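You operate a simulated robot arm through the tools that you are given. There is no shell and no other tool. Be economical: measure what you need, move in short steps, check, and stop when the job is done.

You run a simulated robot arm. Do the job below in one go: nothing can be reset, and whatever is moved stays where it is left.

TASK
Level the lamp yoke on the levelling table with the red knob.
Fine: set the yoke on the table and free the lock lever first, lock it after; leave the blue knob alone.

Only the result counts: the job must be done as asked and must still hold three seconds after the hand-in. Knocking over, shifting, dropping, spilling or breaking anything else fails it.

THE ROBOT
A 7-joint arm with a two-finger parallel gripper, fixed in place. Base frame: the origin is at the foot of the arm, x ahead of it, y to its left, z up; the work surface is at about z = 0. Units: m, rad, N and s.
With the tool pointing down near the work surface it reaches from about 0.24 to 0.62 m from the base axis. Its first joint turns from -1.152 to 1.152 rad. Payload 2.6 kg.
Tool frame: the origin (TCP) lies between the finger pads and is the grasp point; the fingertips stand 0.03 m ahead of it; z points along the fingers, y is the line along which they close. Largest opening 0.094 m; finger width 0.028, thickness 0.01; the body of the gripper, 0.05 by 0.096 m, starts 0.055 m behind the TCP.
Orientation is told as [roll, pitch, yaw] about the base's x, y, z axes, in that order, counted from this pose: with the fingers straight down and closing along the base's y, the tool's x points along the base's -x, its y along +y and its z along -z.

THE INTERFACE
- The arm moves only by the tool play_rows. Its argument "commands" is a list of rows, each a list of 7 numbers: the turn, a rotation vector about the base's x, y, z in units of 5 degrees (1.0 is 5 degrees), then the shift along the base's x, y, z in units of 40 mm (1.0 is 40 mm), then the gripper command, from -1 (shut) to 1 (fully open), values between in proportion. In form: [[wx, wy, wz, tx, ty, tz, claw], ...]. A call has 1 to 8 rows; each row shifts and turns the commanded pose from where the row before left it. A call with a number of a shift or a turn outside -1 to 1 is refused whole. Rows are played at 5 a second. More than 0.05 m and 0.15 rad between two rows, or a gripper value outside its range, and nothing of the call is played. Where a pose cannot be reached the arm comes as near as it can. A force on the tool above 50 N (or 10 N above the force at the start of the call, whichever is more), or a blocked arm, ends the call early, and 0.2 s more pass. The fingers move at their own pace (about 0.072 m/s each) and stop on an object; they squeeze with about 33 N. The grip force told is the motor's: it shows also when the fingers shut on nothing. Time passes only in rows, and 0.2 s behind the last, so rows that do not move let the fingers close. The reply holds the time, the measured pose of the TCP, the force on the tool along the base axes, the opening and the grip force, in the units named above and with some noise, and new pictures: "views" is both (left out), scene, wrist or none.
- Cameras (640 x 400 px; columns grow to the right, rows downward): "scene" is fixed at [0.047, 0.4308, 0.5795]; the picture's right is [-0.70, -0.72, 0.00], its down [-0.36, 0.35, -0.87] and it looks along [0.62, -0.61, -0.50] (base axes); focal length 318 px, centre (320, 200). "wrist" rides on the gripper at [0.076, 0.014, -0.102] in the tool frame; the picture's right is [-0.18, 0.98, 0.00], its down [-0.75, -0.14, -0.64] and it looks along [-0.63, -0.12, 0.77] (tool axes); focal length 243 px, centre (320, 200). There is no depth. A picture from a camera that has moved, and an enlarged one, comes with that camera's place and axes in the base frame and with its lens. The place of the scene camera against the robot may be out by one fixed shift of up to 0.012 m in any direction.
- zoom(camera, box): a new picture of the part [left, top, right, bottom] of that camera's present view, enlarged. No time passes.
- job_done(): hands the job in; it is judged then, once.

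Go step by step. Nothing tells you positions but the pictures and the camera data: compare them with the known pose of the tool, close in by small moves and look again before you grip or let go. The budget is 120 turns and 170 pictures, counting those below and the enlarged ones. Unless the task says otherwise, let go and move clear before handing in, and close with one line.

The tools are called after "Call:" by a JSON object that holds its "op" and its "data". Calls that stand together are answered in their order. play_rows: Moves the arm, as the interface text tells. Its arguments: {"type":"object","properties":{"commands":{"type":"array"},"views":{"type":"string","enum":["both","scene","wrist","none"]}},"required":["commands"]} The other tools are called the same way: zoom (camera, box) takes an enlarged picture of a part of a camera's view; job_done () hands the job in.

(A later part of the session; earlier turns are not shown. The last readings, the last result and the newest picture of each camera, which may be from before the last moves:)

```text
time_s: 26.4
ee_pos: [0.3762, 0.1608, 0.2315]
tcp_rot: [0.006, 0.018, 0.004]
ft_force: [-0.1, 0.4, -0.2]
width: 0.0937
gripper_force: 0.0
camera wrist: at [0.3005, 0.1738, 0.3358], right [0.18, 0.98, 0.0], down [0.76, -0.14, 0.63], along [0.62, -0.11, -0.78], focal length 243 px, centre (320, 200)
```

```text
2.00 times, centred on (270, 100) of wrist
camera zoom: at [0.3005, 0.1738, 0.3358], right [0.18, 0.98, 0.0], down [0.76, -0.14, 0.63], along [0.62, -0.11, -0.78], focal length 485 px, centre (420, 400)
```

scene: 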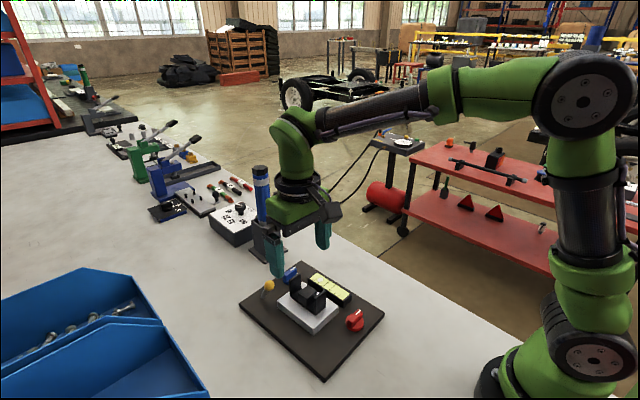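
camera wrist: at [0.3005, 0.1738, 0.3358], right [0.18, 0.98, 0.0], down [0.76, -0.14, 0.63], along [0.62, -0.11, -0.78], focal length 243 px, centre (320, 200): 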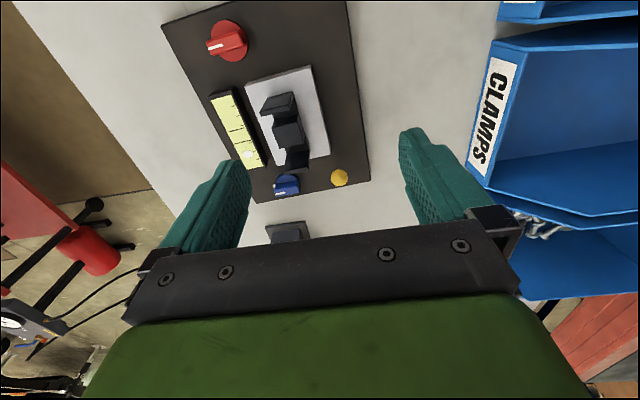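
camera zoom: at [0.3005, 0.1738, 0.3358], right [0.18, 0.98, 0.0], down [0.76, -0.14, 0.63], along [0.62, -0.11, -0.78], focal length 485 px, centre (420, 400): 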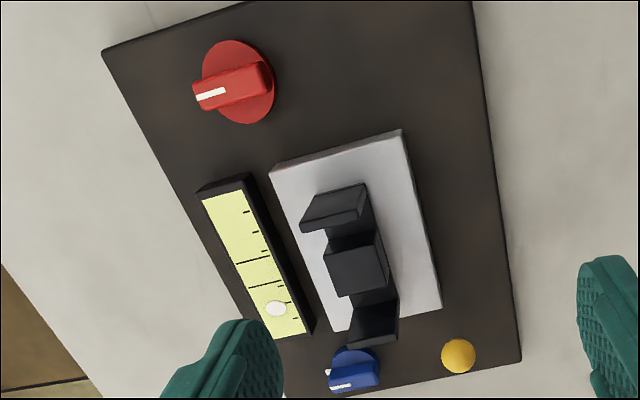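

The yoke and lever are fine, with the lever against its free stop. Next is the red knob at about (0.312, 0.0755), with its blade along y. I'll turn the gripper by -86° so it can close across the blade.

Call:
{"op": "play_rows", "data": {"commands": [[-0.07, -0.2, 0, -0.2, -0.3, 0, 0.2], [0, 0, -1, -0.2, -0.3, 0, 0.2], [0, 0, -1, -0.2, -0.3, 0, 0.2], [0, 0, -1, -0.2, -0.3, 0, 0.2], [0, 0, -1, -0.2, -0.3, 0, 0.2], [0, 0, -1, -0.2, -0.3, 0, 0.2], [0, 0, -1, -0.2, -0.3, 0, 0.2], [0, 0, -1, -0.2, 0, 0, 0.2]], "views": "none"}}

Call:
{"op": "play_rows", "data": {"commands": [[0, 0, -1, 0, 0, -0.2, 0.2], [0, 0, -1, 0, 0, -0.2, 0.2], [0, 0, -1, 0, 0, -0.2, 0.2], [0, 0, -1, 0, 0, -0.2, 0.2], [0, 0, -1, 0, 0, -0.2, 0.2], [0, 0, -1, 0, 0, -0.2, 0.2], [0, 0, -1, 0, 0, -0.2, 0.2], [0, 0, -1, 0, 0, -0.2, 0.2]], "views": "none"}}

Call:
{"op": "play_rows", "data": {"commands": [[0, 0, -1, 0, 0, -0.2, 0.2], [0, 0, -1, 0, 0, -0.2, 0.2], [0, 0, -0.3, 0, 0, 0, 0.2], [0, 0, 0, 0, 0, 0, 0.2]], "views": "both"}}

```text
time_s: 28.2
ee_pos: [0.3127, 0.0778, 0.2309]
tcp_rot: [0.001, -0.001, -0.609]
ft_force: [-0.1, 0.3, 0.4]
width: 0.0567
gripper_force: 0.0
```

```text
time_s: 30.0
ee_pos: [0.3125, 0.0771, 0.1672]
tcp_rot: [0.003, 0.001, -1.307]
ft_force: [-0.2, 0.0, 0.1]
width: 0.0565
gripper_force: 0.2
```

```text
time_s: 31.0
ee_pos: [0.3111, 0.0776, 0.1505]
tcp_rot: [0.0, -0.003, -1.506]
ft_force: [0.0, 0.0, -0.4]
width: 0.0562
gripper_force: 0.1
camera wrist: at [0.3207, 0.1541, 0.2545], right [0.99, -0.12, 0.0], down [-0.09, -0.76, 0.64], along [-0.08, -0.64, -0.77], focal length 243 px, centre (320, 200)
```

scene: 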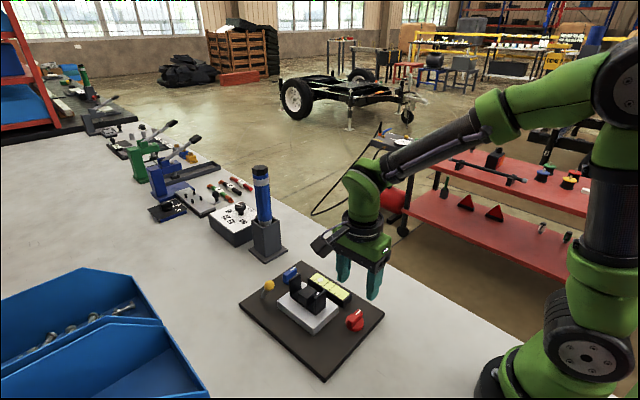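
wrist: 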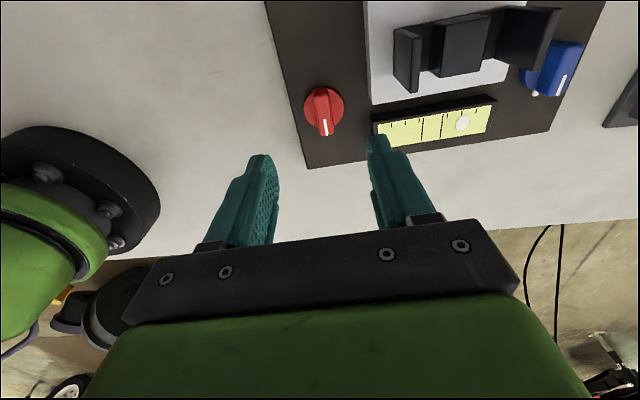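

From here the wrist camera sees both the knob and the vial. I'll zoom in for alignment.

Call:
{"op": "zoom", "data": {"camera": "wrist", "box": [270, 60, 510, 180]}}

```text
2.67 times, centred on (390, 120) of wrist
camera zoom: at [0.3207, 0.1541, 0.2545], right [0.99, -0.12, 0.0], down [-0.09, -0.76, 0.64], along [-0.08, -0.64, -0.77], focal length 647 px, centre (133, 413)
```

zoom: 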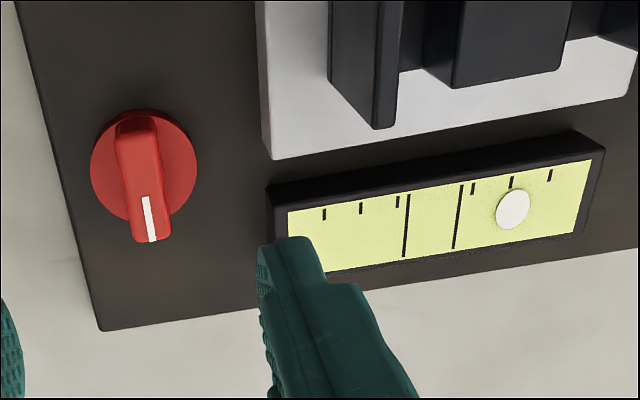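

The knob centre is at about (0.314, 0.076). I'll descend with the tips just above the knob's disc and grip the blade.

Call:
{"op": "play_rows", "data": {"commands": [[0, 0, 0, 0.06, -0.04, -0.8, 0.2], [0, 0, 0, 0, 0, -0.8, 0.2], [0, 0, 0, 0, 0, -0.6, 0.2], [0, 0, 0, 0, 0, 0, 0.2]], "views": "both"}}

Call:
{"op": "zoom", "data": {"camera": "scene", "box": [310, 260, 410, 340]}}

```text
time_s: 32.0
ee_pos: [0.3141, 0.0756, 0.0623]
tcp_rot: [0.002, 0.001, -1.508]
ft_force: [0.0, 0.3, -0.1]
width: 0.0563
gripper_force: 0.1
camera wrist: at [0.3233, 0.152, 0.1663], right [0.99, -0.12, 0.0], down [-0.09, -0.76, 0.64], along [-0.08, -0.64, -0.77], focal length 243 px, centre (320, 200)
```

scene: 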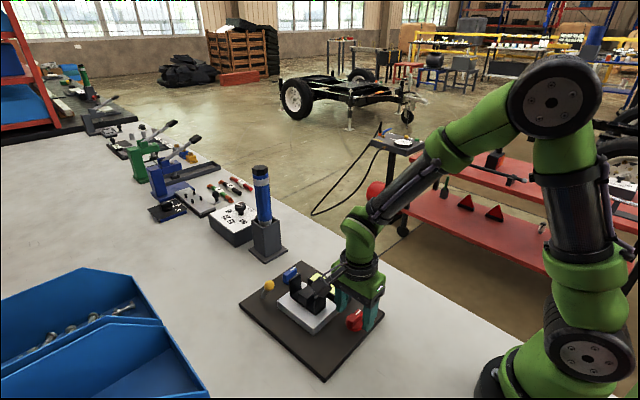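
wrist: 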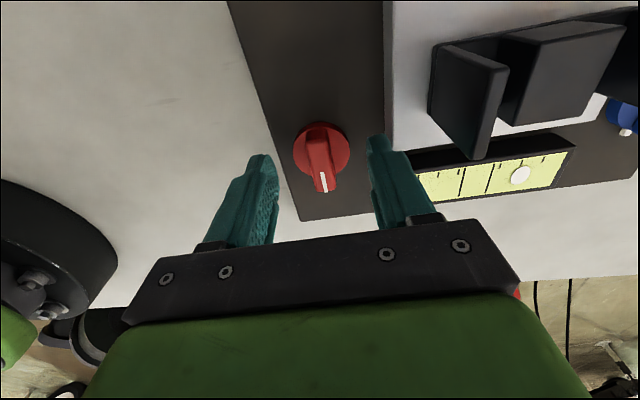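

```text
5.00 times, centred on (360, 300) of scene
camera zoom: at [0.047, 0.4308, 0.5795], right [-0.7, -0.72, 0.0], down [-0.36, 0.35, -0.87], along [0.62, -0.61, -0.5], focal length 1588 px, centre (120, -300)
```

zoom: 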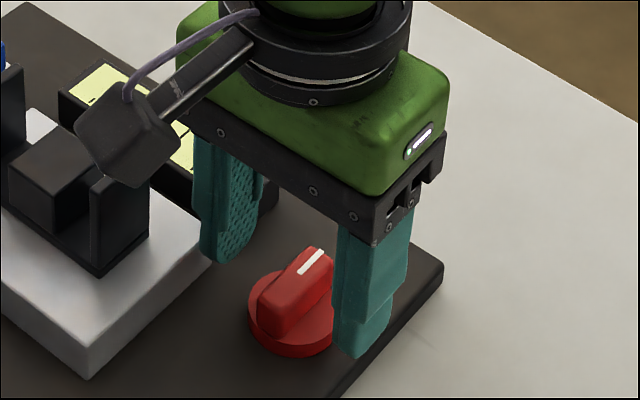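

The blade top is at about z 0.040. I'll lower 4 mm and close.

Call:
{"op": "play_rows", "data": {"commands": [[0, 0, 0, 0, 0, -0.1, 0.2], [0, 0, 0, 0, 0, 0, -1], [0, 0, 0, 0, 0, 0, -1], [0, 0, 0, 0, 0, 0, -1]], "views": "both"}}

Call:
{"op": "zoom", "data": {"camera": "wrist", "box": [260, 100, 600, 230]}}

```text
time_s: 33.0
ee_pos: [0.316, 0.0762, 0.0585]
tcp_rot: [0.001, -0.002, -1.508]
ft_force: [0.7, 0.1, 0.6]
width: 0.0138
gripper_force: 32.9
camera wrist: at [0.3235, 0.152, 0.1624], right [0.99, -0.12, 0.0], down [-0.09, -0.76, 0.64], along [-0.08, -0.64, -0.77], focal length 243 px, centre (320, 200)
```

scene: 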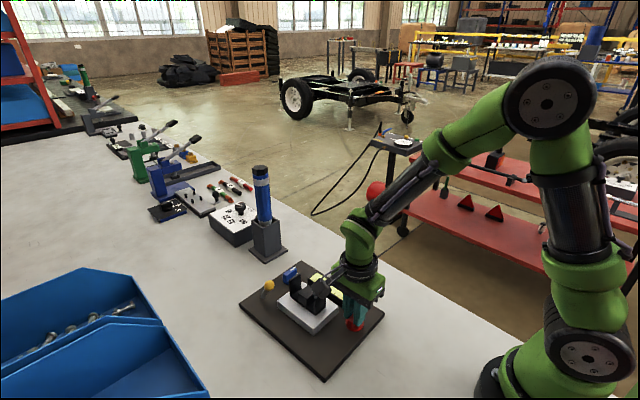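
wrist: 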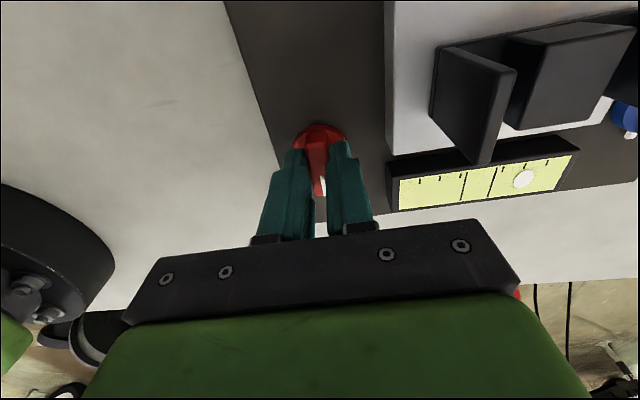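

```text
1.88 times, centred on (430, 165) of wrist
camera zoom: at [0.3235, 0.152, 0.1624], right [0.99, -0.12, 0.0], down [-0.09, -0.76, 0.64], along [-0.08, -0.64, -0.77], focal length 457 px, centre (113, 266)
```

zoom: 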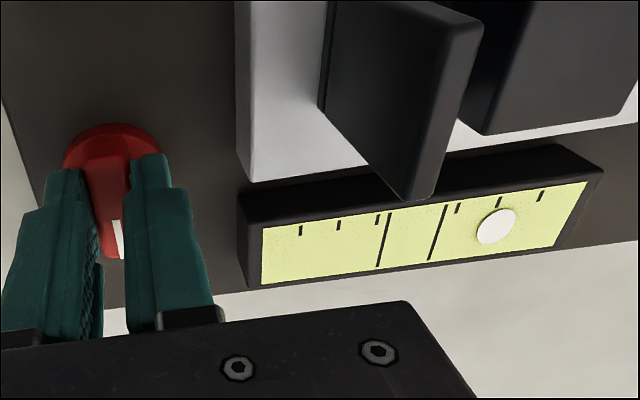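

The knob is gripped. I'll try +10° (counter-clockwise from above) and watch the bubble.

Call:
{"op": "play_rows", "data": {"commands": [[0, 0, 1, 0, 0, 0, -1], [0, 0, 1, 0, 0, 0, -1], [0, 0, 0, 0, 0, 0, -1]], "views": "none"}}

Call:
{"op": "zoom", "data": {"camera": "wrist", "box": [260, 100, 600, 230]}}

Call:
{"op": "zoom", "data": {"camera": "scene", "box": [290, 260, 390, 340]}}

```text
time_s: 33.8
ee_pos: [0.3144, 0.0761, 0.0586]
tcp_rot: [0.0, -0.002, -1.33]
ft_force: [-1.2, -4.3, 0.9]
width: 0.0136
gripper_force: 32.9
```

```text
1.88 times, centred on (430, 165) of wrist
camera zoom: at [0.3096, 0.1524, 0.1624], right [1.0, 0.05, 0.0], down [0.04, -0.76, 0.64], along [0.03, -0.64, -0.77], focal length 457 px, centre (113, 266)
```

zoom: 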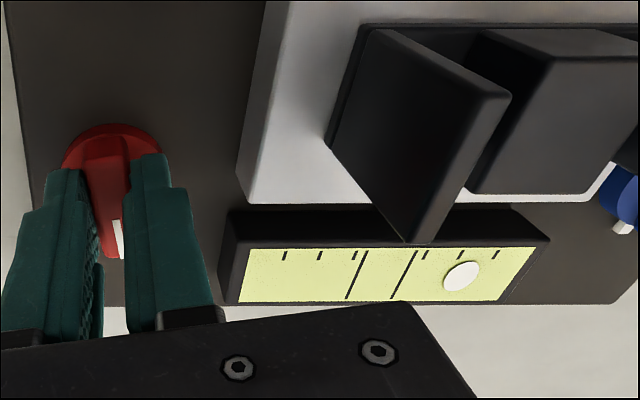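

```text
5.00 times, centred on (340, 300) of scene
camera zoom: at [0.047, 0.4308, 0.5795], right [-0.7, -0.72, 0.0], down [-0.36, 0.35, -0.87], along [0.62, -0.61, -0.5], focal length 1588 px, centre (220, -300)
```

zoom: 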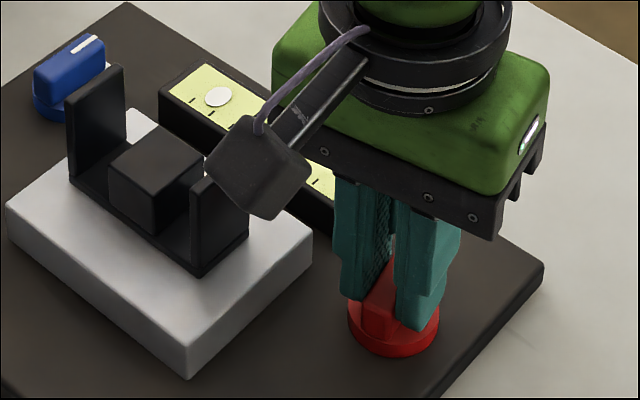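

The bubble moved slightly outward, about 0.2 tick, so I'll turn the other way by -30°.

Call:
{"op": "play_rows", "data": {"commands": [[0, 0, -1, 0, 0, 0, -1], [0, 0, -1, 0, 0, 0, -1], [0, 0, -1, 0, 0, 0, -1], [0, 0, -1, 0, 0, 0, -1], [0, 0, -1, 0, 0, 0, -1], [0, 0, -1, 0, 0, 0, -1], [0, 0, 0, 0, 0, 0, -1]], "views": "none"}}

Call:
{"op": "zoom", "data": {"camera": "wrist", "box": [260, 60, 600, 220]}}

```text
time_s: 35.4
ee_pos: [0.3137, 0.0757, 0.0585]
tcp_rot: [0.003, -0.001, -1.857]
ft_force: [17.4, -7.3, -0.2]
width: 0.0139
gripper_force: 33.1
```

```text
1.88 times, centred on (430, 140) of wrist
camera zoom: at [0.3497, 0.1445, 0.1627], right [0.89, -0.45, 0.0], down [-0.35, -0.68, 0.64], along [-0.29, -0.57, -0.77], focal length 457 px, centre (113, 313)
```

zoom: 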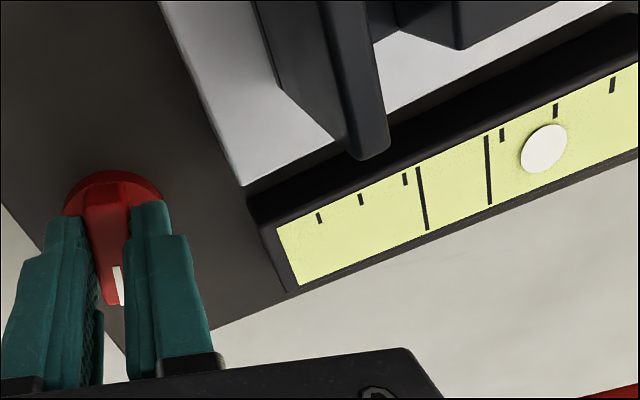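

-30° moved the bubble from about 2.33 to 1.75 ticks, so -90° more is needed. I'll continue in -35° steps and ease the side load.

Call:
{"op": "play_rows", "data": {"commands": [[0, 0, -1, 0.03, 0, 0, -1], [0, 0, -1, 0, 0, 0, -1], [0, 0, -1, 0, 0, 0, -1], [0, 0, -1, 0, 0, 0, -1], [0, 0, -1, 0, 0, 0, -1], [0, 0, -1, 0, 0, 0, -1], [0, 0, -1, 0, 0, 0, -1], [0, 0, 0, 0, 0, 0, -1]], "views": "wrist"}}

Call:
{"op": "zoom", "data": {"camera": "scene", "box": [230, 240, 390, 360]}}

```text
time_s: 37.2
ee_pos: [0.3162, 0.0754, 0.0599]
tcp_rot: [0.002, -0.001, -2.467]
ft_force: [13.8, -12.2, 0.4]
width: 0.0138
gripper_force: 33.0
camera wrist: at [0.3841, 0.1115, 0.1629], right [0.47, -0.88, 0.0], down [-0.68, -0.36, 0.64], along [-0.57, -0.3, -0.77], focal length 243 px, centre (320, 200)
```

wrist: 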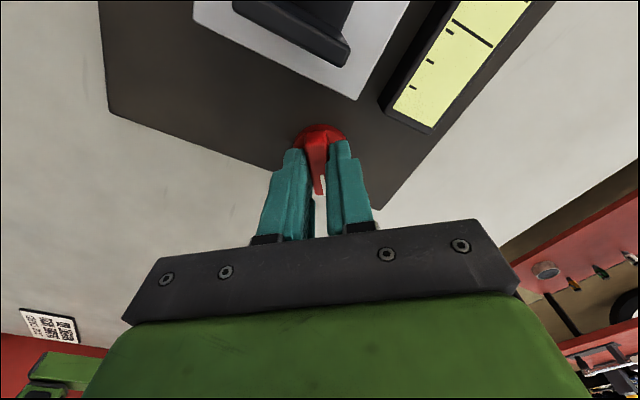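

```text
3.33 times, centred on (310, 300) of scene
camera zoom: at [0.047, 0.4308, 0.5795], right [-0.7, -0.72, 0.0], down [-0.36, 0.35, -0.87], along [0.62, -0.61, -0.5], focal length 1059 px, centre (353, -133)
```

zoom: 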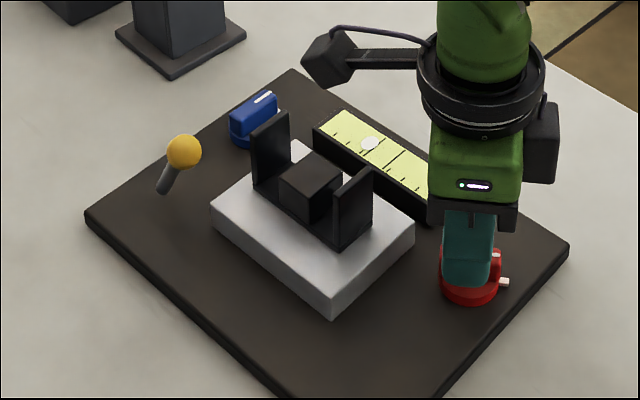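

The bubble is moving inwards. I'll zoom on the vial and continue.

Call:
{"op": "play_rows", "data": {"commands": [[0, 0, -1, 0.02, -0.02, 0, -1], [0, 0, -1, 0, 0, 0, -1], [0, 0, -1, 0, 0, 0, -1], [0, 0, -1, 0, 0, 0, -1], [0, 0, 0, 0, 0, 0, -1]], "views": "none"}}

Call:
{"op": "zoom", "data": {"camera": "scene", "box": [300, 260, 370, 310]}}

```text
time_s: 38.4
ee_pos: [0.3171, 0.0743, 0.0592]
tcp_rot: [0.001, 0.001, -2.817]
ft_force: [5.0, -16.9, 16.2]
width: 0.0137
gripper_force: 33.2
```

```text
8.00 times, centred on (335, 285) of scene
camera zoom: at [0.0469, 0.4308, 0.5795], right [-0.7, -0.72, 0.0], down [-0.36, 0.35, -0.87], along [0.62, -0.61, -0.5], focal length 2541 px, centre (200, -480)
```

zoom: 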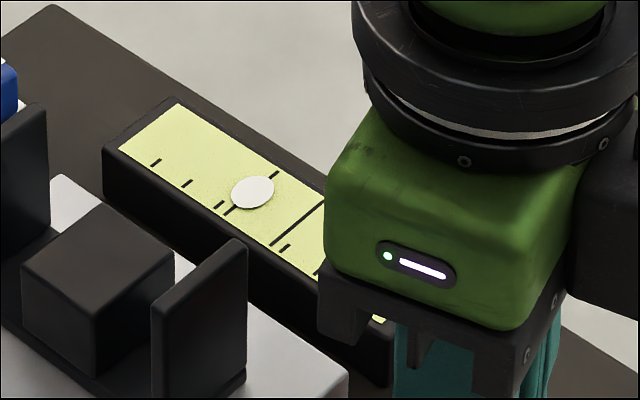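

The bubble has reached the first line, with about 36° left. I'll continue.

Call:
{"op": "play_rows", "data": {"commands": [[0, 0, -1, 0, 0.04, 0, -1], [0, 0, -1, 0, 0.03, 0.05, -1], [0, 0, -1, 0, 0, 0, -1], [0, 0, -1, 0, 0, 0, -1], [0, 0, -1, 0, 0, 0, -1], [0, 0, 0, 0, 0, 0, -1]], "views": "none"}}

Call:
{"op": "zoom", "data": {"camera": "scene", "box": [300, 260, 370, 310]}}

```text
time_s: 39.8
ee_pos: [0.3153, 0.0791, 0.061]
tcp_rot: [0.0, -0.006, 3.03]
ft_force: [-6.0, 1.9, -1.3]
width: 0.0139
gripper_force: 32.8
```

```text
8.00 times, centred on (335, 285) of scene
camera zoom: at [0.0471, 0.4309, 0.5795], right [-0.7, -0.72, 0.0], down [-0.36, 0.35, -0.87], along [0.62, -0.61, -0.5], focal length 2541 px, centre (200, -480)
```

zoom: 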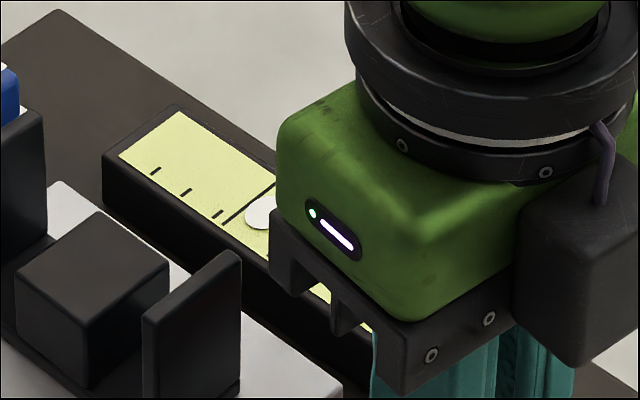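

About 10° is left. I'll make that turn, then release and lift to read the bubble.

Call:
{"op": "play_rows", "data": {"commands": [[0, 0, -1, 0, -0.03, 0, -1], [0, 0, -1, 0, 0, 0, -1], [0, 0, 0, 0, 0, 0, -1], [0, 0, 0, 0, 0, 0, -0.2], [0, 0, 0, 0, 0, 0, -0.2], [0, 0, 0, 0, 0, 0.8, -0.2], [0, 0, 0, 0, 0, 0.8, -0.2], [0, 0, 0, 0, 0, 0.8, -0.2]], "views": "scene"}}

Call:
{"op": "zoom", "data": {"camera": "scene", "box": [300, 260, 370, 310]}}

```text
time_s: 41.6
ee_pos: [0.335, 0.0632, 0.1484]
tcp_rot: [0.0, -0.002, 2.859]
ft_force: [0.2, -1.2, 0.1]
width: 0.0377
gripper_force: 0.1
out of reach, approached as far as the arm can: row 7, 8
```

scene: 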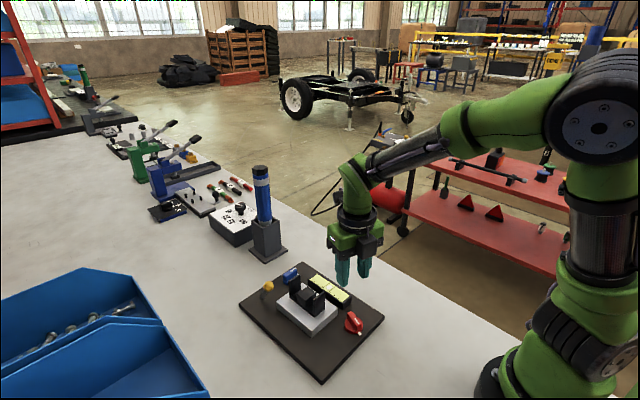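

```text
8.00 times, centred on (335, 285) of scene
camera zoom: at [0.047, 0.4308, 0.5795], right [-0.7, -0.72, 0.0], down [-0.36, 0.35, -0.87], along [0.62, -0.61, -0.5], focal length 2541 px, centre (200, -480)
```

zoom: 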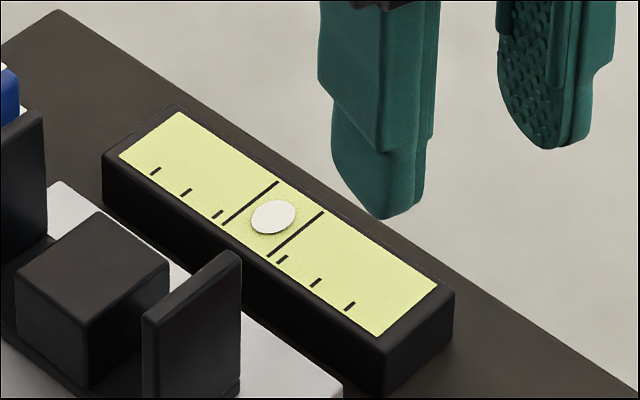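

The bubble is centred between the lines. Now I'll unwind the wrist and go to lock the lever.

Call:
{"op": "play_rows", "data": {"commands": [[0, 0, 1, 0, 0, 0.6, 0.2], [0, 0, 1, 0, 0, 0.6, 0.2], [0, 0, 1, 0, 0, 0, 0.2], [0, 0, 1, 0, 0, 0, 0.2], [0, 0, 1, 0, 0, 0, 0.2], [0, 0, 1, 0, 0, 0, 0.2], [0, 0, 1, 0, 0, 0, 0.2], [0, 0, 1, 0, 0, 0, 0.2]], "views": "none"}}

Call:
{"op": "play_rows", "data": {"commands": [[0, 0, 1, 0, 0, 0, 0.2], [0, 0, 1, 0, 0, 0, 0.2], [0, 0, 1, 0, 0, 0, 0.2], [0, 0, 1, 0, 0, 0, 0.2], [0, 0, 1, 0, 0, 0, 0.2], [0, 0, 1, 0, 0, 0, 0.2], [0, 0, 1, 0, 0, 0, 0.2], [0, 0, 1, 0, 0, 0, 0.2]], "views": "none"}}

Call:
{"op": "play_rows", "data": {"commands": [[0, 0, 1, 0, 0, 0, 0.2], [0, 0, 1, 0, 0, 0, 0.2], [0, 0, 1, 0, 0, 0, 0.2], [0, 0, 1, 0, 0, 0, 0.2], [0, 0, 1, 0, 0, 0, 0.2], [0, 0, 1, 0, 0, 0, 0.2], [0, 0, 1, 0, 0, 0, 0.2], [0, 0, 1, 0, 0, 0, 0.2]], "views": "none"}}

Call:
{"op": "play_rows", "data": {"commands": [[0, 0, 1, 0.3, 0.3, 0, 0.2], [0, 0, 1, 0.3, 0.3, 0, 0.2], [0, 0, 1, 0.3, 0.3, 0, 0.2], [0, 0, 1, 0.3, 0.3, 0, 0.2], [0, 0, 1, 0.3, 0.3, 0, 0.2], [0, 0, 1, 0.3, 0.3, 0, 0.2], [0, 0, 1, 0.3, 0.3, 0, 0.2], [0, 0, 1, 0, 0.3, 0, 0.2]], "views": "none"}}

Call:
{"op": "play_rows", "data": {"commands": [[0, 0, 1, 0, 0, 0, 0.2], [0, 0, 1, 0, 0, 0, 0.2], [0, 0, 1, 0, 0, 0, 0.2], [0, 0, 1, 0, 0, 0, 0.2], [0, 0, 1, 0, 0, 0, 0.2], [0, 0, 1, 0, 0, 0, 0.2], [0, 0, 1, 0, 0, 0, 0.2], [0, 0, 0, 0, 0, 0, 0.2]], "views": "both"}}

```text
time_s: 43.4
ee_pos: [0.3356, 0.0646, 0.1944]
tcp_rot: [0.002, 0.0, -2.726]
ft_force: [0.1, -0.3, 0.8]
width: 0.0565
gripper_force: 0.1
```

```text
time_s: 45.2
ee_pos: [0.3348, 0.0648, 0.1962]
tcp_rot: [0.001, -0.002, -2.029]
ft_force: [0.6, 0.4, 0.1]
width: 0.0564
gripper_force: 0.0
```

```text
time_s: 47.0
ee_pos: [0.3343, 0.0641, 0.1965]
tcp_rot: [0.001, 0.001, -1.33]
ft_force: [0.4, -0.2, 0.9]
width: 0.0563
gripper_force: 0.0
```

```text
time_s: 48.8
ee_pos: [0.4192, 0.1617, 0.1965]
tcp_rot: [0.001, -0.001, -0.631]
ft_force: [0.2, 0.3, 0.2]
width: 0.0562
gripper_force: 0.0
```

```text
time_s: 50.6
ee_pos: [0.4186, 0.1621, 0.1961]
tcp_rot: [0.0, 0.0, -0.022]
ft_force: [0.2, 0.0, -0.5]
width: 0.0568
gripper_force: 0.1
camera wrist: at [0.3428, 0.1765, 0.299], right [0.2, 0.98, 0.0], down [0.75, -0.16, 0.64], along [0.63, -0.13, -0.77], focal length 243 px, centre (320, 200)
```

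scene: 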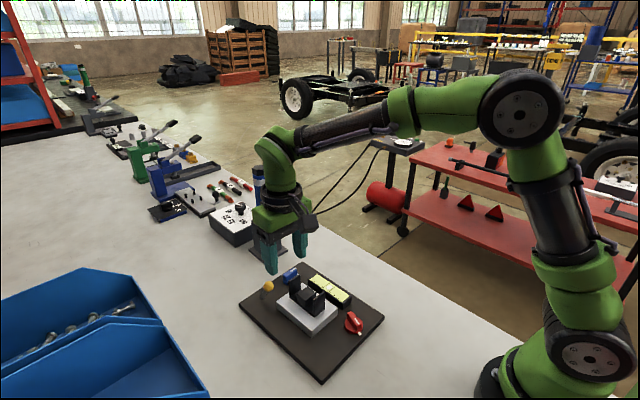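
wrist: 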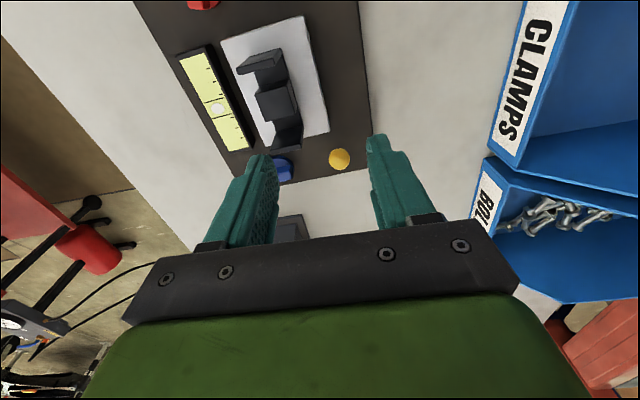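

The ball is at about (0.477, 0.1705, 0.073). I'll descend over it, grip it high and pull towards +x to lock.

Call:
{"op": "play_rows", "data": {"commands": [[0, 0, 0, 0.8, 0.1, -0.5, 0.2], [0, 0, 0, 0.65, 0.1, -0.6, 0.2], [0, 0, 0, 0, 0, -0.7, 0.2], [0, 0, 0, 0, 0, -0.7, 0.2], [0, 0, 0, 0, 0, -0.35, 0.2], [0, 0, 0, 0, 0, 0, 0.2]], "views": "both"}}

```text
time_s: 52.0
ee_pos: [0.4769, 0.1694, 0.0813]
tcp_rot: [0.0, 0.0, -0.023]
ft_force: [-0.1, 0.4, -0.1]
width: 0.0563
gripper_force: 0.1
camera wrist: at [0.4006, 0.1846, 0.1847], right [0.21, 0.98, 0.0], down [0.75, -0.16, 0.64], along [0.63, -0.13, -0.77], focal length 243 px, centre (320, 200)
```

scene: 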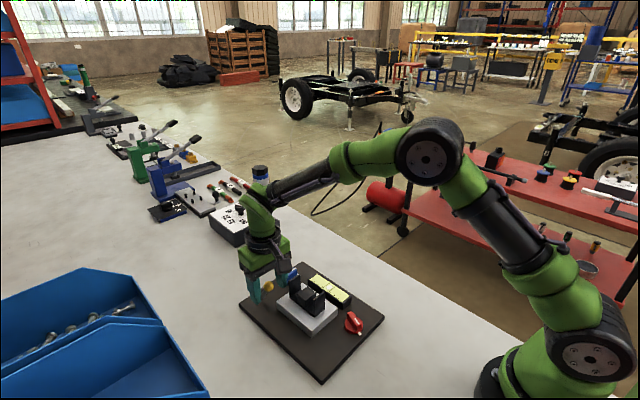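
wrist: 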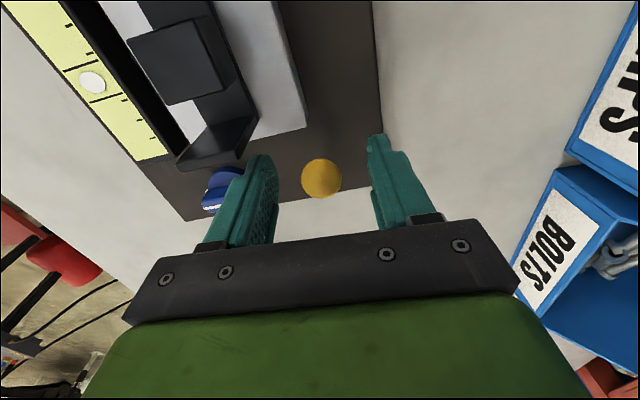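

Call:
{"op": "play_rows", "data": {"commands": [[0, 0, 0, 0, 0, 0, -1], [0, 0, 0, 0, 0, 0, -1], [0, 0, 0, 0, 0, 0, -1], [0, 0, 0, 0.2, 0, 0.1, -1], [0, 0, 0, 0.2, 0, 0.06, -1], [0, 0, 0, 0.2, 0, 0.03, -1], [0, 0, 0, 0.2, 0, 0, -1], [0, 0, 0, 0, 0, 0, -1]], "views": "both"}}

```text
time_s: 53.8
ee_pos: [0.5094, 0.1709, 0.092]
tcp_rot: [0.004, -0.004, -0.024]
ft_force: [-13.1, 7.0, 23.9]
width: 0.021
gripper_force: 32.6
camera wrist: at [0.4328, 0.1856, 0.1949], right [0.21, 0.98, 0.01], down [0.75, -0.16, 0.65], along [0.63, -0.13, -0.76], focal length 243 px, centre (320, 200)
```

scene: 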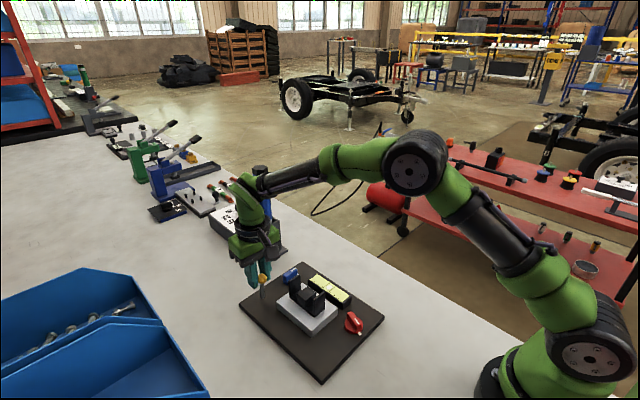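
wrist: 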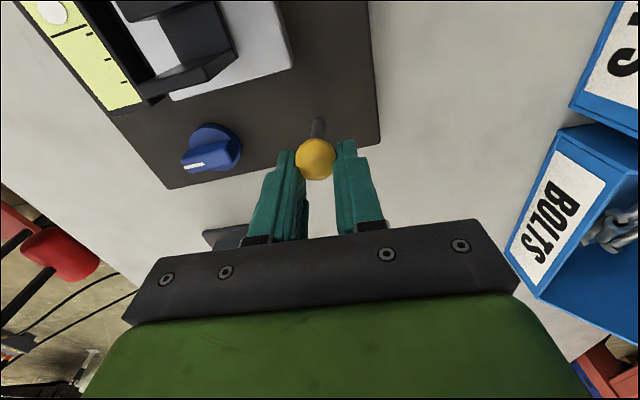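

The ball is slipping in the pads. I'll release it, move behind it on the -x side and push with closed fingers.

Call:
{"op": "play_rows", "data": {"commands": [[0, 0, 0, 0, 0, 0, 0], [0, 0, 0, 0, 0, 0, 0.2], [0, 0, 0, 0, 0, 0.8, 0.2], [0, 0, 0, -0.6, 0, 0.3, -1], [0, 0, 0, -0.65, 0, 0, -1], [0, 0, 0, 0, 0, -0.7, -1], [0, 0, 0, 0, 0, -0.6, -1], [0, 0, 0, 0, 0, 0, -1]], "views": "both"}}

```text
time_s: 55.6
ee_pos: [0.4598, 0.1695, 0.0803]
tcp_rot: [-0.002, 0.0, -0.023]
ft_force: [1.3, 0.0, 0.2]
width: 0.0
gripper_force: 32.9
camera wrist: at [0.3826, 0.1845, 0.1838], right [0.21, 0.98, 0.0], down [0.75, -0.16, 0.64], along [0.63, -0.13, -0.77], focal length 243 px, centre (320, 200)
```

scene: 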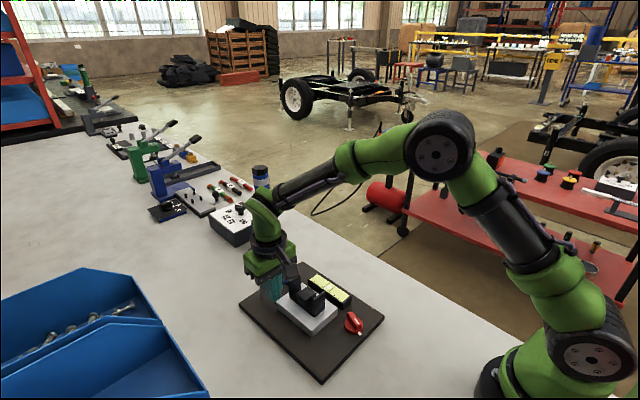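
wrist: 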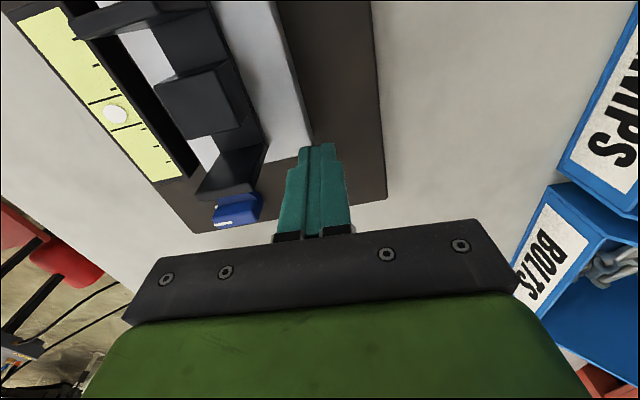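

The fingers are behind the ball. I'll push +x in small steps.

Call:
{"op": "play_rows", "data": {"commands": [[0, 0, 0, 0.2, 0, 0, -1], [0, 0, 0, 0.15, 0, 0, -1], [0, 0, 0, 0.15, 0, 0, -1], [0, 0, 0, 0.1, 0, 0, -1], [0, 0, 0, 0, 0, 0, -1]], "views": "none"}}

Call:
{"op": "zoom", "data": {"camera": "scene", "box": [230, 240, 350, 330]}}

```text
time_s: 56.8
ee_pos: [0.4839, 0.1683, 0.0821]
tcp_rot: [0.0, 0.001, -0.022]
ft_force: [-0.2, 0.8, 0.3]
width: 0.0
gripper_force: 33.2
```

```text
4.44 times, centred on (290, 285) of scene
camera zoom: at [0.047, 0.4308, 0.5795], right [-0.7, -0.72, 0.0], down [-0.36, 0.35, -0.87], along [0.62, -0.61, -0.5], focal length 1411 px, centre (453, -178)
```

zoom: 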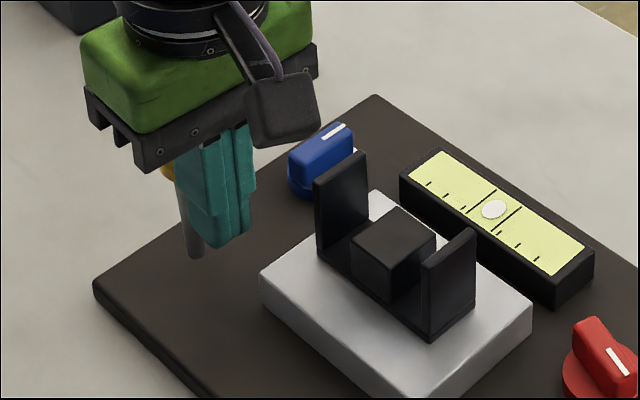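

Call:
{"op": "play_rows", "data": {"commands": [[0, 0, 0, 0.1, 0, 0, -1], [0, 0, 0, 0.1, 0, 0, -1], [0, 0, 0, 0, 0, 0, -1]], "views": "none"}}

Call:
{"op": "play_rows", "data": {"commands": [[0, 0, 0, 0.1, 0, 0, -1], [0, 0, 0, 0, 0, 0, -1]], "views": "none"}}

Call:
{"op": "zoom", "data": {"camera": "scene", "box": [230, 240, 350, 330]}}

Call:
{"op": "zoom", "data": {"camera": "wrist", "box": [200, 50, 440, 210]}}

```text
time_s: 57.6
ee_pos: [0.4905, 0.1696, 0.0812]
tcp_rot: [0.001, -0.001, -0.024]
ft_force: [-0.7, 0.0, -0.5]
width: 0.0
gripper_force: 33.0
```

```text
time_s: 58.2
ee_pos: [0.4926, 0.1688, 0.081]
tcp_rot: [0.0, 0.007, -0.025]
ft_force: [-29.6, -6.5, 11.0]
width: 0.0
gripper_force: 33.1
```

```text
4.44 times, centred on (290, 285) of scene
camera zoom: at [0.0469, 0.4308, 0.5795], right [-0.7, -0.72, 0.0], down [-0.36, 0.35, -0.87], along [0.62, -0.61, -0.5], focal length 1411 px, centre (453, -178)
```

zoom: 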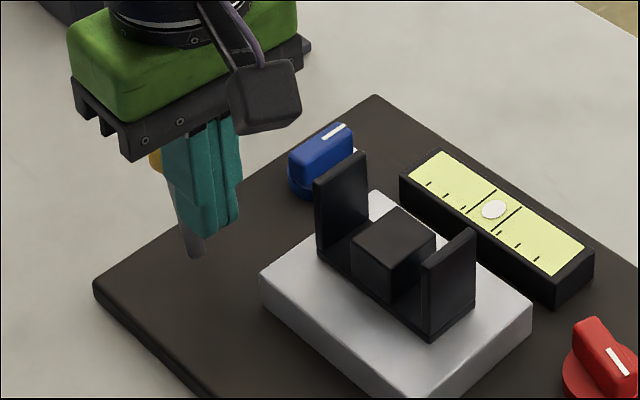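

```text
2.50 times, centred on (320, 130) of wrist
camera zoom: at [0.4174, 0.1854, 0.1848], right [0.21, 0.98, 0.0], down [0.75, -0.16, 0.64], along [0.62, -0.13, -0.77], focal length 606 px, centre (320, 375)
```

zoom: 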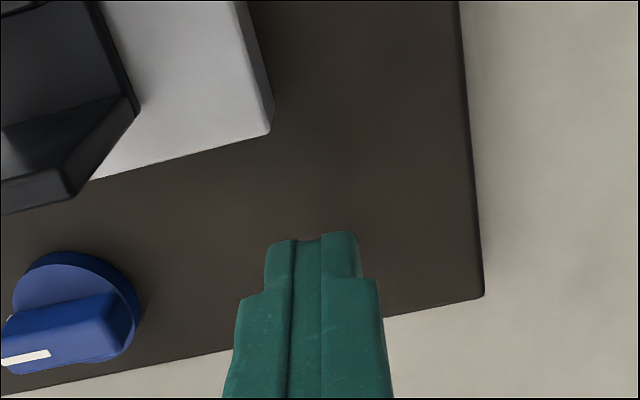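

Force rises without motion, so this looks like the lock stop. I'll press one more bit to be sure.

Call:
{"op": "play_rows", "data": {"commands": [[0, 0, 0, 0.06, 0, 0, -1], [0, 0, 0, 0.04, 0, 0, -1], [0, 0, 0, 0, 0, 0, -1]], "views": "none"}}

Call:
{"op": "zoom", "data": {"camera": "scene", "box": [230, 240, 350, 330]}}

```text
time_s: 59.0
ee_pos: [0.4973, 0.1705, 0.0811]
tcp_rot: [0.003, 0.007, -0.025]
ft_force: [-29.4, 0.2, 8.2]
width: 0.0
gripper_force: 33.2
```

```text
4.44 times, centred on (290, 285) of scene
camera zoom: at [0.0469, 0.4308, 0.5795], right [-0.7, -0.72, 0.0], down [-0.36, 0.35, -0.87], along [0.62, -0.61, -0.5], focal length 1411 px, centre (453, -178)
```

zoom: 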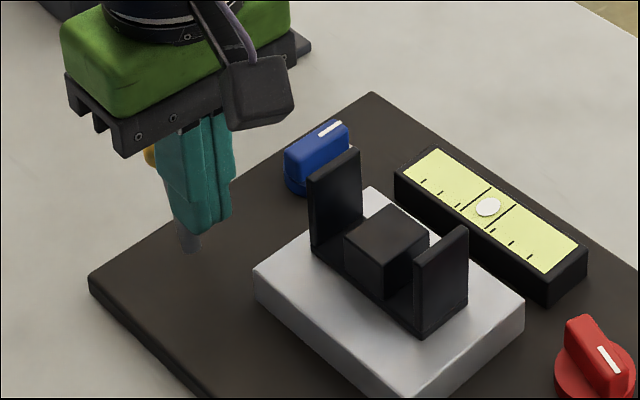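

The board now slides back towards its original place, with the lever firmly at its stop. I'll continue gently to restore its position.

Call:
{"op": "play_rows", "data": {"commands": [[0, 0, 0, 0.06, 0, 0, -1], [0, 0, 0, 0.06, 0, 0, -1], [0, 0, 0, 0.06, 0, 0, -1], [0, 0, 0, 0, 0, 0, -1]], "views": "none"}}

Call:
{"op": "zoom", "data": {"camera": "scene", "box": [230, 240, 390, 360]}}

```text
time_s: 60.0
ee_pos: [0.505, 0.1694, 0.0819]
tcp_rot: [0.001, 0.004, -0.027]
ft_force: [-28.0, -2.2, 8.1]
width: 0.0
gripper_force: 32.8
```

```text
3.33 times, centred on (310, 300) of scene
camera zoom: at [0.0469, 0.4308, 0.5795], right [-0.7, -0.72, 0.0], down [-0.36, 0.35, -0.87], along [0.62, -0.61, -0.5], focal length 1059 px, centre (353, -133)
```

zoom: 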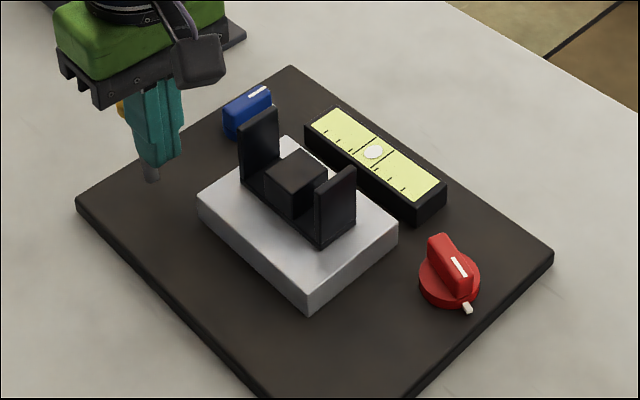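

I'll back off and view from the same pose as an earlier picture to measure the remaining board shift and check the lever.

Call:
{"op": "play_rows", "data": {"commands": [[0, 0, 0.3, -0.3, 0, 0, -1], [0, 0, 0, -0.2, 0, 0.7, -1], [0, 0, 0, -0.5, 0, 0.9, -1], [0, 0, 0, -0.7, -0.2, 0.9, -1], [0, 0, 0, -0.7, -0.3, 0.9, 0], [0, 0, 0, -0.6, -0.3, 0.86, 1], [0, 0, 0, -0.48, -0.25, 0, 1], [0, 0, 0, 0, 0, 0, 1]], "views": "wrist"}}

Call:
{"op": "zoom", "data": {"camera": "scene", "box": [230, 240, 390, 360]}}

```text
time_s: 61.8
ee_pos: [0.3671, 0.1262, 0.2517]
tcp_rot: [-0.001, 0.0, 0.002]
ft_force: [0.7, -0.2, -0.7]
width: 0.094
gripper_force: 0.0
camera wrist: at [0.2897, 0.1402, 0.355], right [0.18, 0.98, 0.0], down [0.75, -0.14, 0.64], along [0.63, -0.12, -0.77], focal length 243 px, centre (320, 200)
```

wrist: 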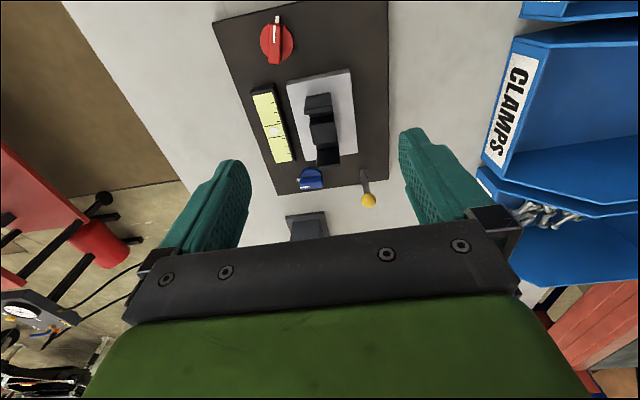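

```text
3.33 times, centred on (310, 300) of scene
camera zoom: at [0.047, 0.4308, 0.5795], right [-0.7, -0.72, 0.0], down [-0.36, 0.35, -0.87], along [0.62, -0.61, -0.5], focal length 1059 px, centre (353, -133)
```

zoom: 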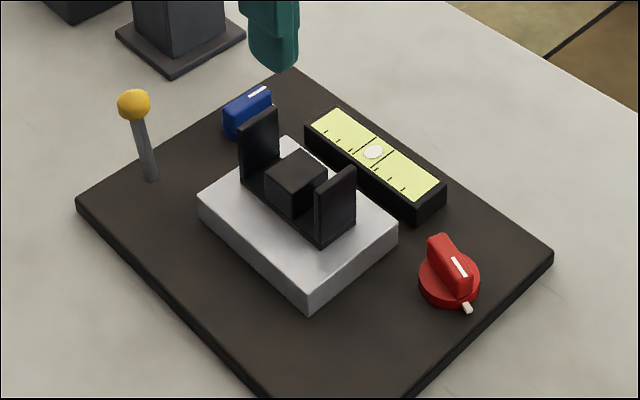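

The lever is back at its locked tilt and the bubble is still centred. The board remains about (-15, +8) mm from its original place with no net rotation. I'll nudge it back by its -x edge, low down.

Call:
{"op": "play_rows", "data": {"commands": [[0, 0, 0, -0.9, -0.1, 0, -1], [0, 0, 0, -0.9, -0.1, 0, -1], [0, 0, 0, -0.85, -0.1, -0.5, -1], [0, 0, 0, 0, 0, -0.9, -1], [0, 0, 0, 0, 0, -0.9, -1], [0, 0, 0, 0, 0, -0.9, -1], [0, 0, 0, 0, 0, -0.9, -1], [0, 0, 0, 0, 0, 0, -1]], "views": "both"}}

```text
time_s: 63.6
ee_pos: [0.261, 0.1152, 0.0867]
tcp_rot: [0.0, 0.0, 0.003]
ft_force: [-0.1, -0.5, 0.2]
width: 0.0
gripper_force: 33.3
camera wrist: at [0.184, 0.1286, 0.1892], right [0.18, 0.98, 0.0], down [0.75, -0.14, 0.64], along [0.63, -0.12, -0.77], focal length 243 px, centre (320, 200)
```

scene: 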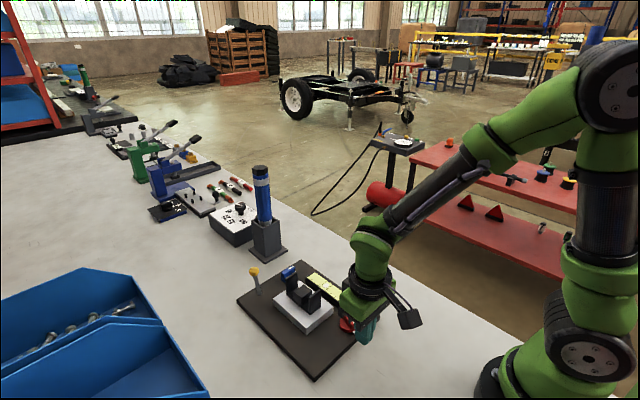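
wrist: 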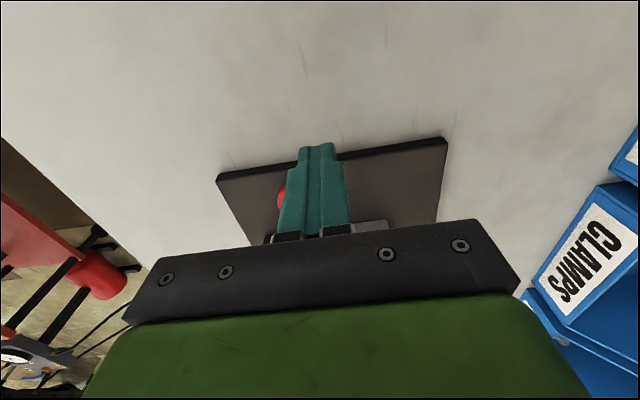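

The near edge is at x≈0.284, with the board turned about +1.6°. I'll go down at y≈0.13 and push +x in small steps.

Call:
{"op": "play_rows", "data": {"commands": [[0, 0, 0, -0.05, 0.38, -0.6, -1], [0, 0, 0, 0, 0, -0.6, -1], [0, 0, 0, 0, 0, 0, -1], [0, 0, 0, 0.2, 0, 0, -1], [0, 0, 0, 0.1, 0, 0, -1], [0, 0, 0, 0, 0, 0, -1]], "views": "none"}}

Call:
{"op": "play_rows", "data": {"commands": [[0, 0, 0, 0.1, 0, 0, -1], [0, 0, 0, 0.06, 0, 0, -1], [0, 0, 0, 0, 0, 0, -1]], "views": "none"}}

Call:
{"op": "zoom", "data": {"camera": "scene", "box": [230, 240, 390, 360]}}

```text
time_s: 65.0
ee_pos: [0.2706, 0.1301, 0.0389]
tcp_rot: [-0.001, 0.0, 0.005]
ft_force: [-0.4, -0.1, 0.6]
width: 0.0002
gripper_force: 32.5
```

```text
time_s: 65.8
ee_pos: [0.2751, 0.1299, 0.0398]
tcp_rot: [-0.002, 0.006, 0.004]
ft_force: [-15.6, 1.8, 4.6]
width: 0.0003
gripper_force: 33.0
```

```text
3.33 times, centred on (310, 300) of scene
camera zoom: at [0.047, 0.4308, 0.5795], right [-0.7, -0.72, 0.0], down [-0.36, 0.35, -0.87], along [0.62, -0.61, -0.5], focal length 1059 px, centre (353, -133)
```

zoom: 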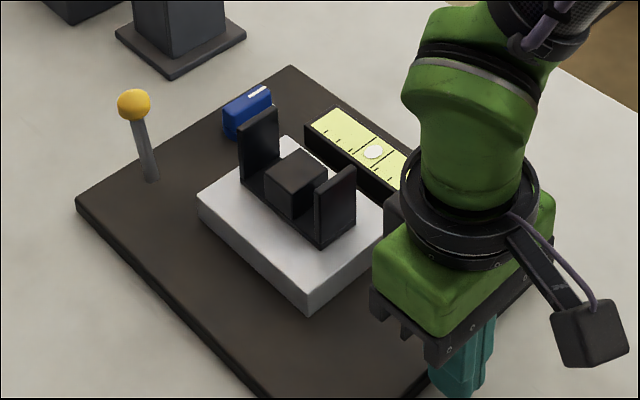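

Contact is made. I'll push about 15 mm.

Call:
{"op": "play_rows", "data": {"commands": [[0, 0, 0, 0.06, 0, 0, -1], [0, 0, 0, 0.06, 0, 0, -1], [0, 0, 0, 0.06, 0, 0, -1], [0, 0, 0, 0.06, 0, 0, -1], [0, 0, 0, 0, 0, 0, -1]], "views": "none"}}

Call:
{"op": "play_rows", "data": {"commands": [[0, 0, 0, 0.06, 0, 0, -1], [0, 0, 0, 0.06, 0, 0, -1], [0, 0, 0, 0.05, 0, 0, -1], [0, 0, 0, 0, 0, 0, -1]], "views": "none"}}

Call:
{"op": "zoom", "data": {"camera": "scene", "box": [230, 240, 390, 360]}}

```text
time_s: 67.0
ee_pos: [0.2838, 0.1292, 0.0401]
tcp_rot: [-0.003, 0.01, -0.002]
ft_force: [-22.9, 0.5, -1.8]
width: 0.0003
gripper_force: 32.4
```

```text
time_s: 68.0
ee_pos: [0.2912, 0.1282, 0.0387]
tcp_rot: [-0.005, 0.008, 0.0]
ft_force: [-27.6, -2.0, 6.6]
width: 0.0
gripper_force: 32.4
```

```text
3.33 times, centred on (310, 300) of scene
camera zoom: at [0.047, 0.4308, 0.5795], right [-0.7, -0.72, 0.0], down [-0.36, 0.35, -0.87], along [0.62, -0.61, -0.5], focal length 1059 px, centre (353, -133)
```

zoom: 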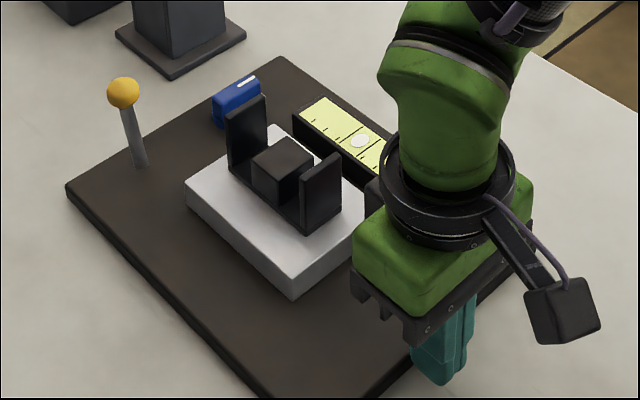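

The board is within about 5 mm of its original place, which is good enough. I'll retract and do a final check.

Call:
{"op": "play_rows", "data": {"commands": [[0, 0, 0, -0.4, 0, 0, -1], [0, 0, 0, -0.1, 0, 0.8, -1], [0, 0, 0, 0, 0, 1, -1], [0, 0, 0, 0, 0, 1, -1], [0, 0, 0, 0.3, -0.6, 0.9, -1], [0, 0, 0, 0.3, -0.8, 0.9, -1], [0, 0, 0, 0.3, -0.8, 0.3, -1], [0, 0, 0, 0, 0, 0, -1]], "views": "both"}}

Call:
{"op": "zoom", "data": {"camera": "scene", "box": [230, 240, 390, 360]}}

Call:
{"op": "zoom", "data": {"camera": "scene", "box": [295, 255, 365, 305]}}

```text
time_s: 69.8
ee_pos: [0.3095, 0.0415, 0.2352]
tcp_rot: [0.001, 0.001, 0.003]
ft_force: [0.7, -0.1, 0.1]
width: 0.0003
gripper_force: 33.0
camera wrist: at [0.2327, 0.0552, 0.3386], right [0.18, 0.98, 0.0], down [0.75, -0.14, 0.64], along [0.63, -0.12, -0.77], focal length 243 px, centre (320, 200)
```

scene: 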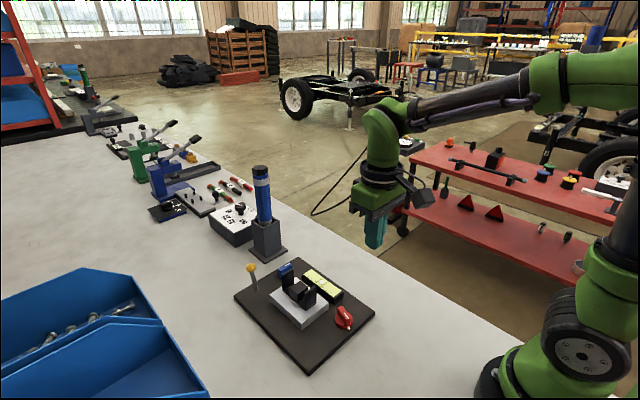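
wrist: 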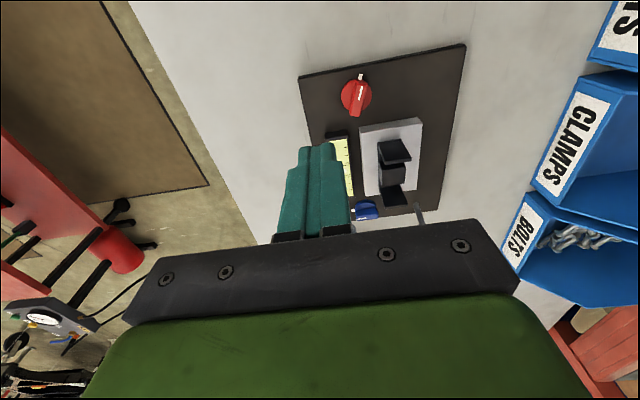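

```text
3.33 times, centred on (310, 300) of scene
camera zoom: at [0.047, 0.4308, 0.5795], right [-0.7, -0.72, 0.0], down [-0.36, 0.35, -0.87], along [0.62, -0.61, -0.5], focal length 1059 px, centre (353, -133)
```

zoom: 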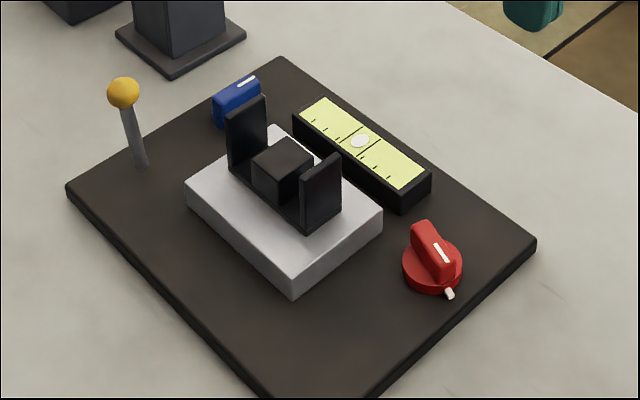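

```text
8.00 times, centred on (330, 280) of scene
camera zoom: at [0.047, 0.4308, 0.5795], right [-0.7, -0.72, 0.0], down [-0.36, 0.35, -0.87], along [0.62, -0.61, -0.5], focal length 2541 px, centre (240, -440)
```

zoom: 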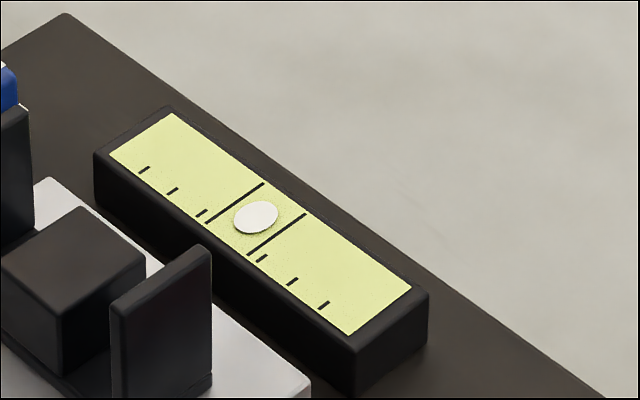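

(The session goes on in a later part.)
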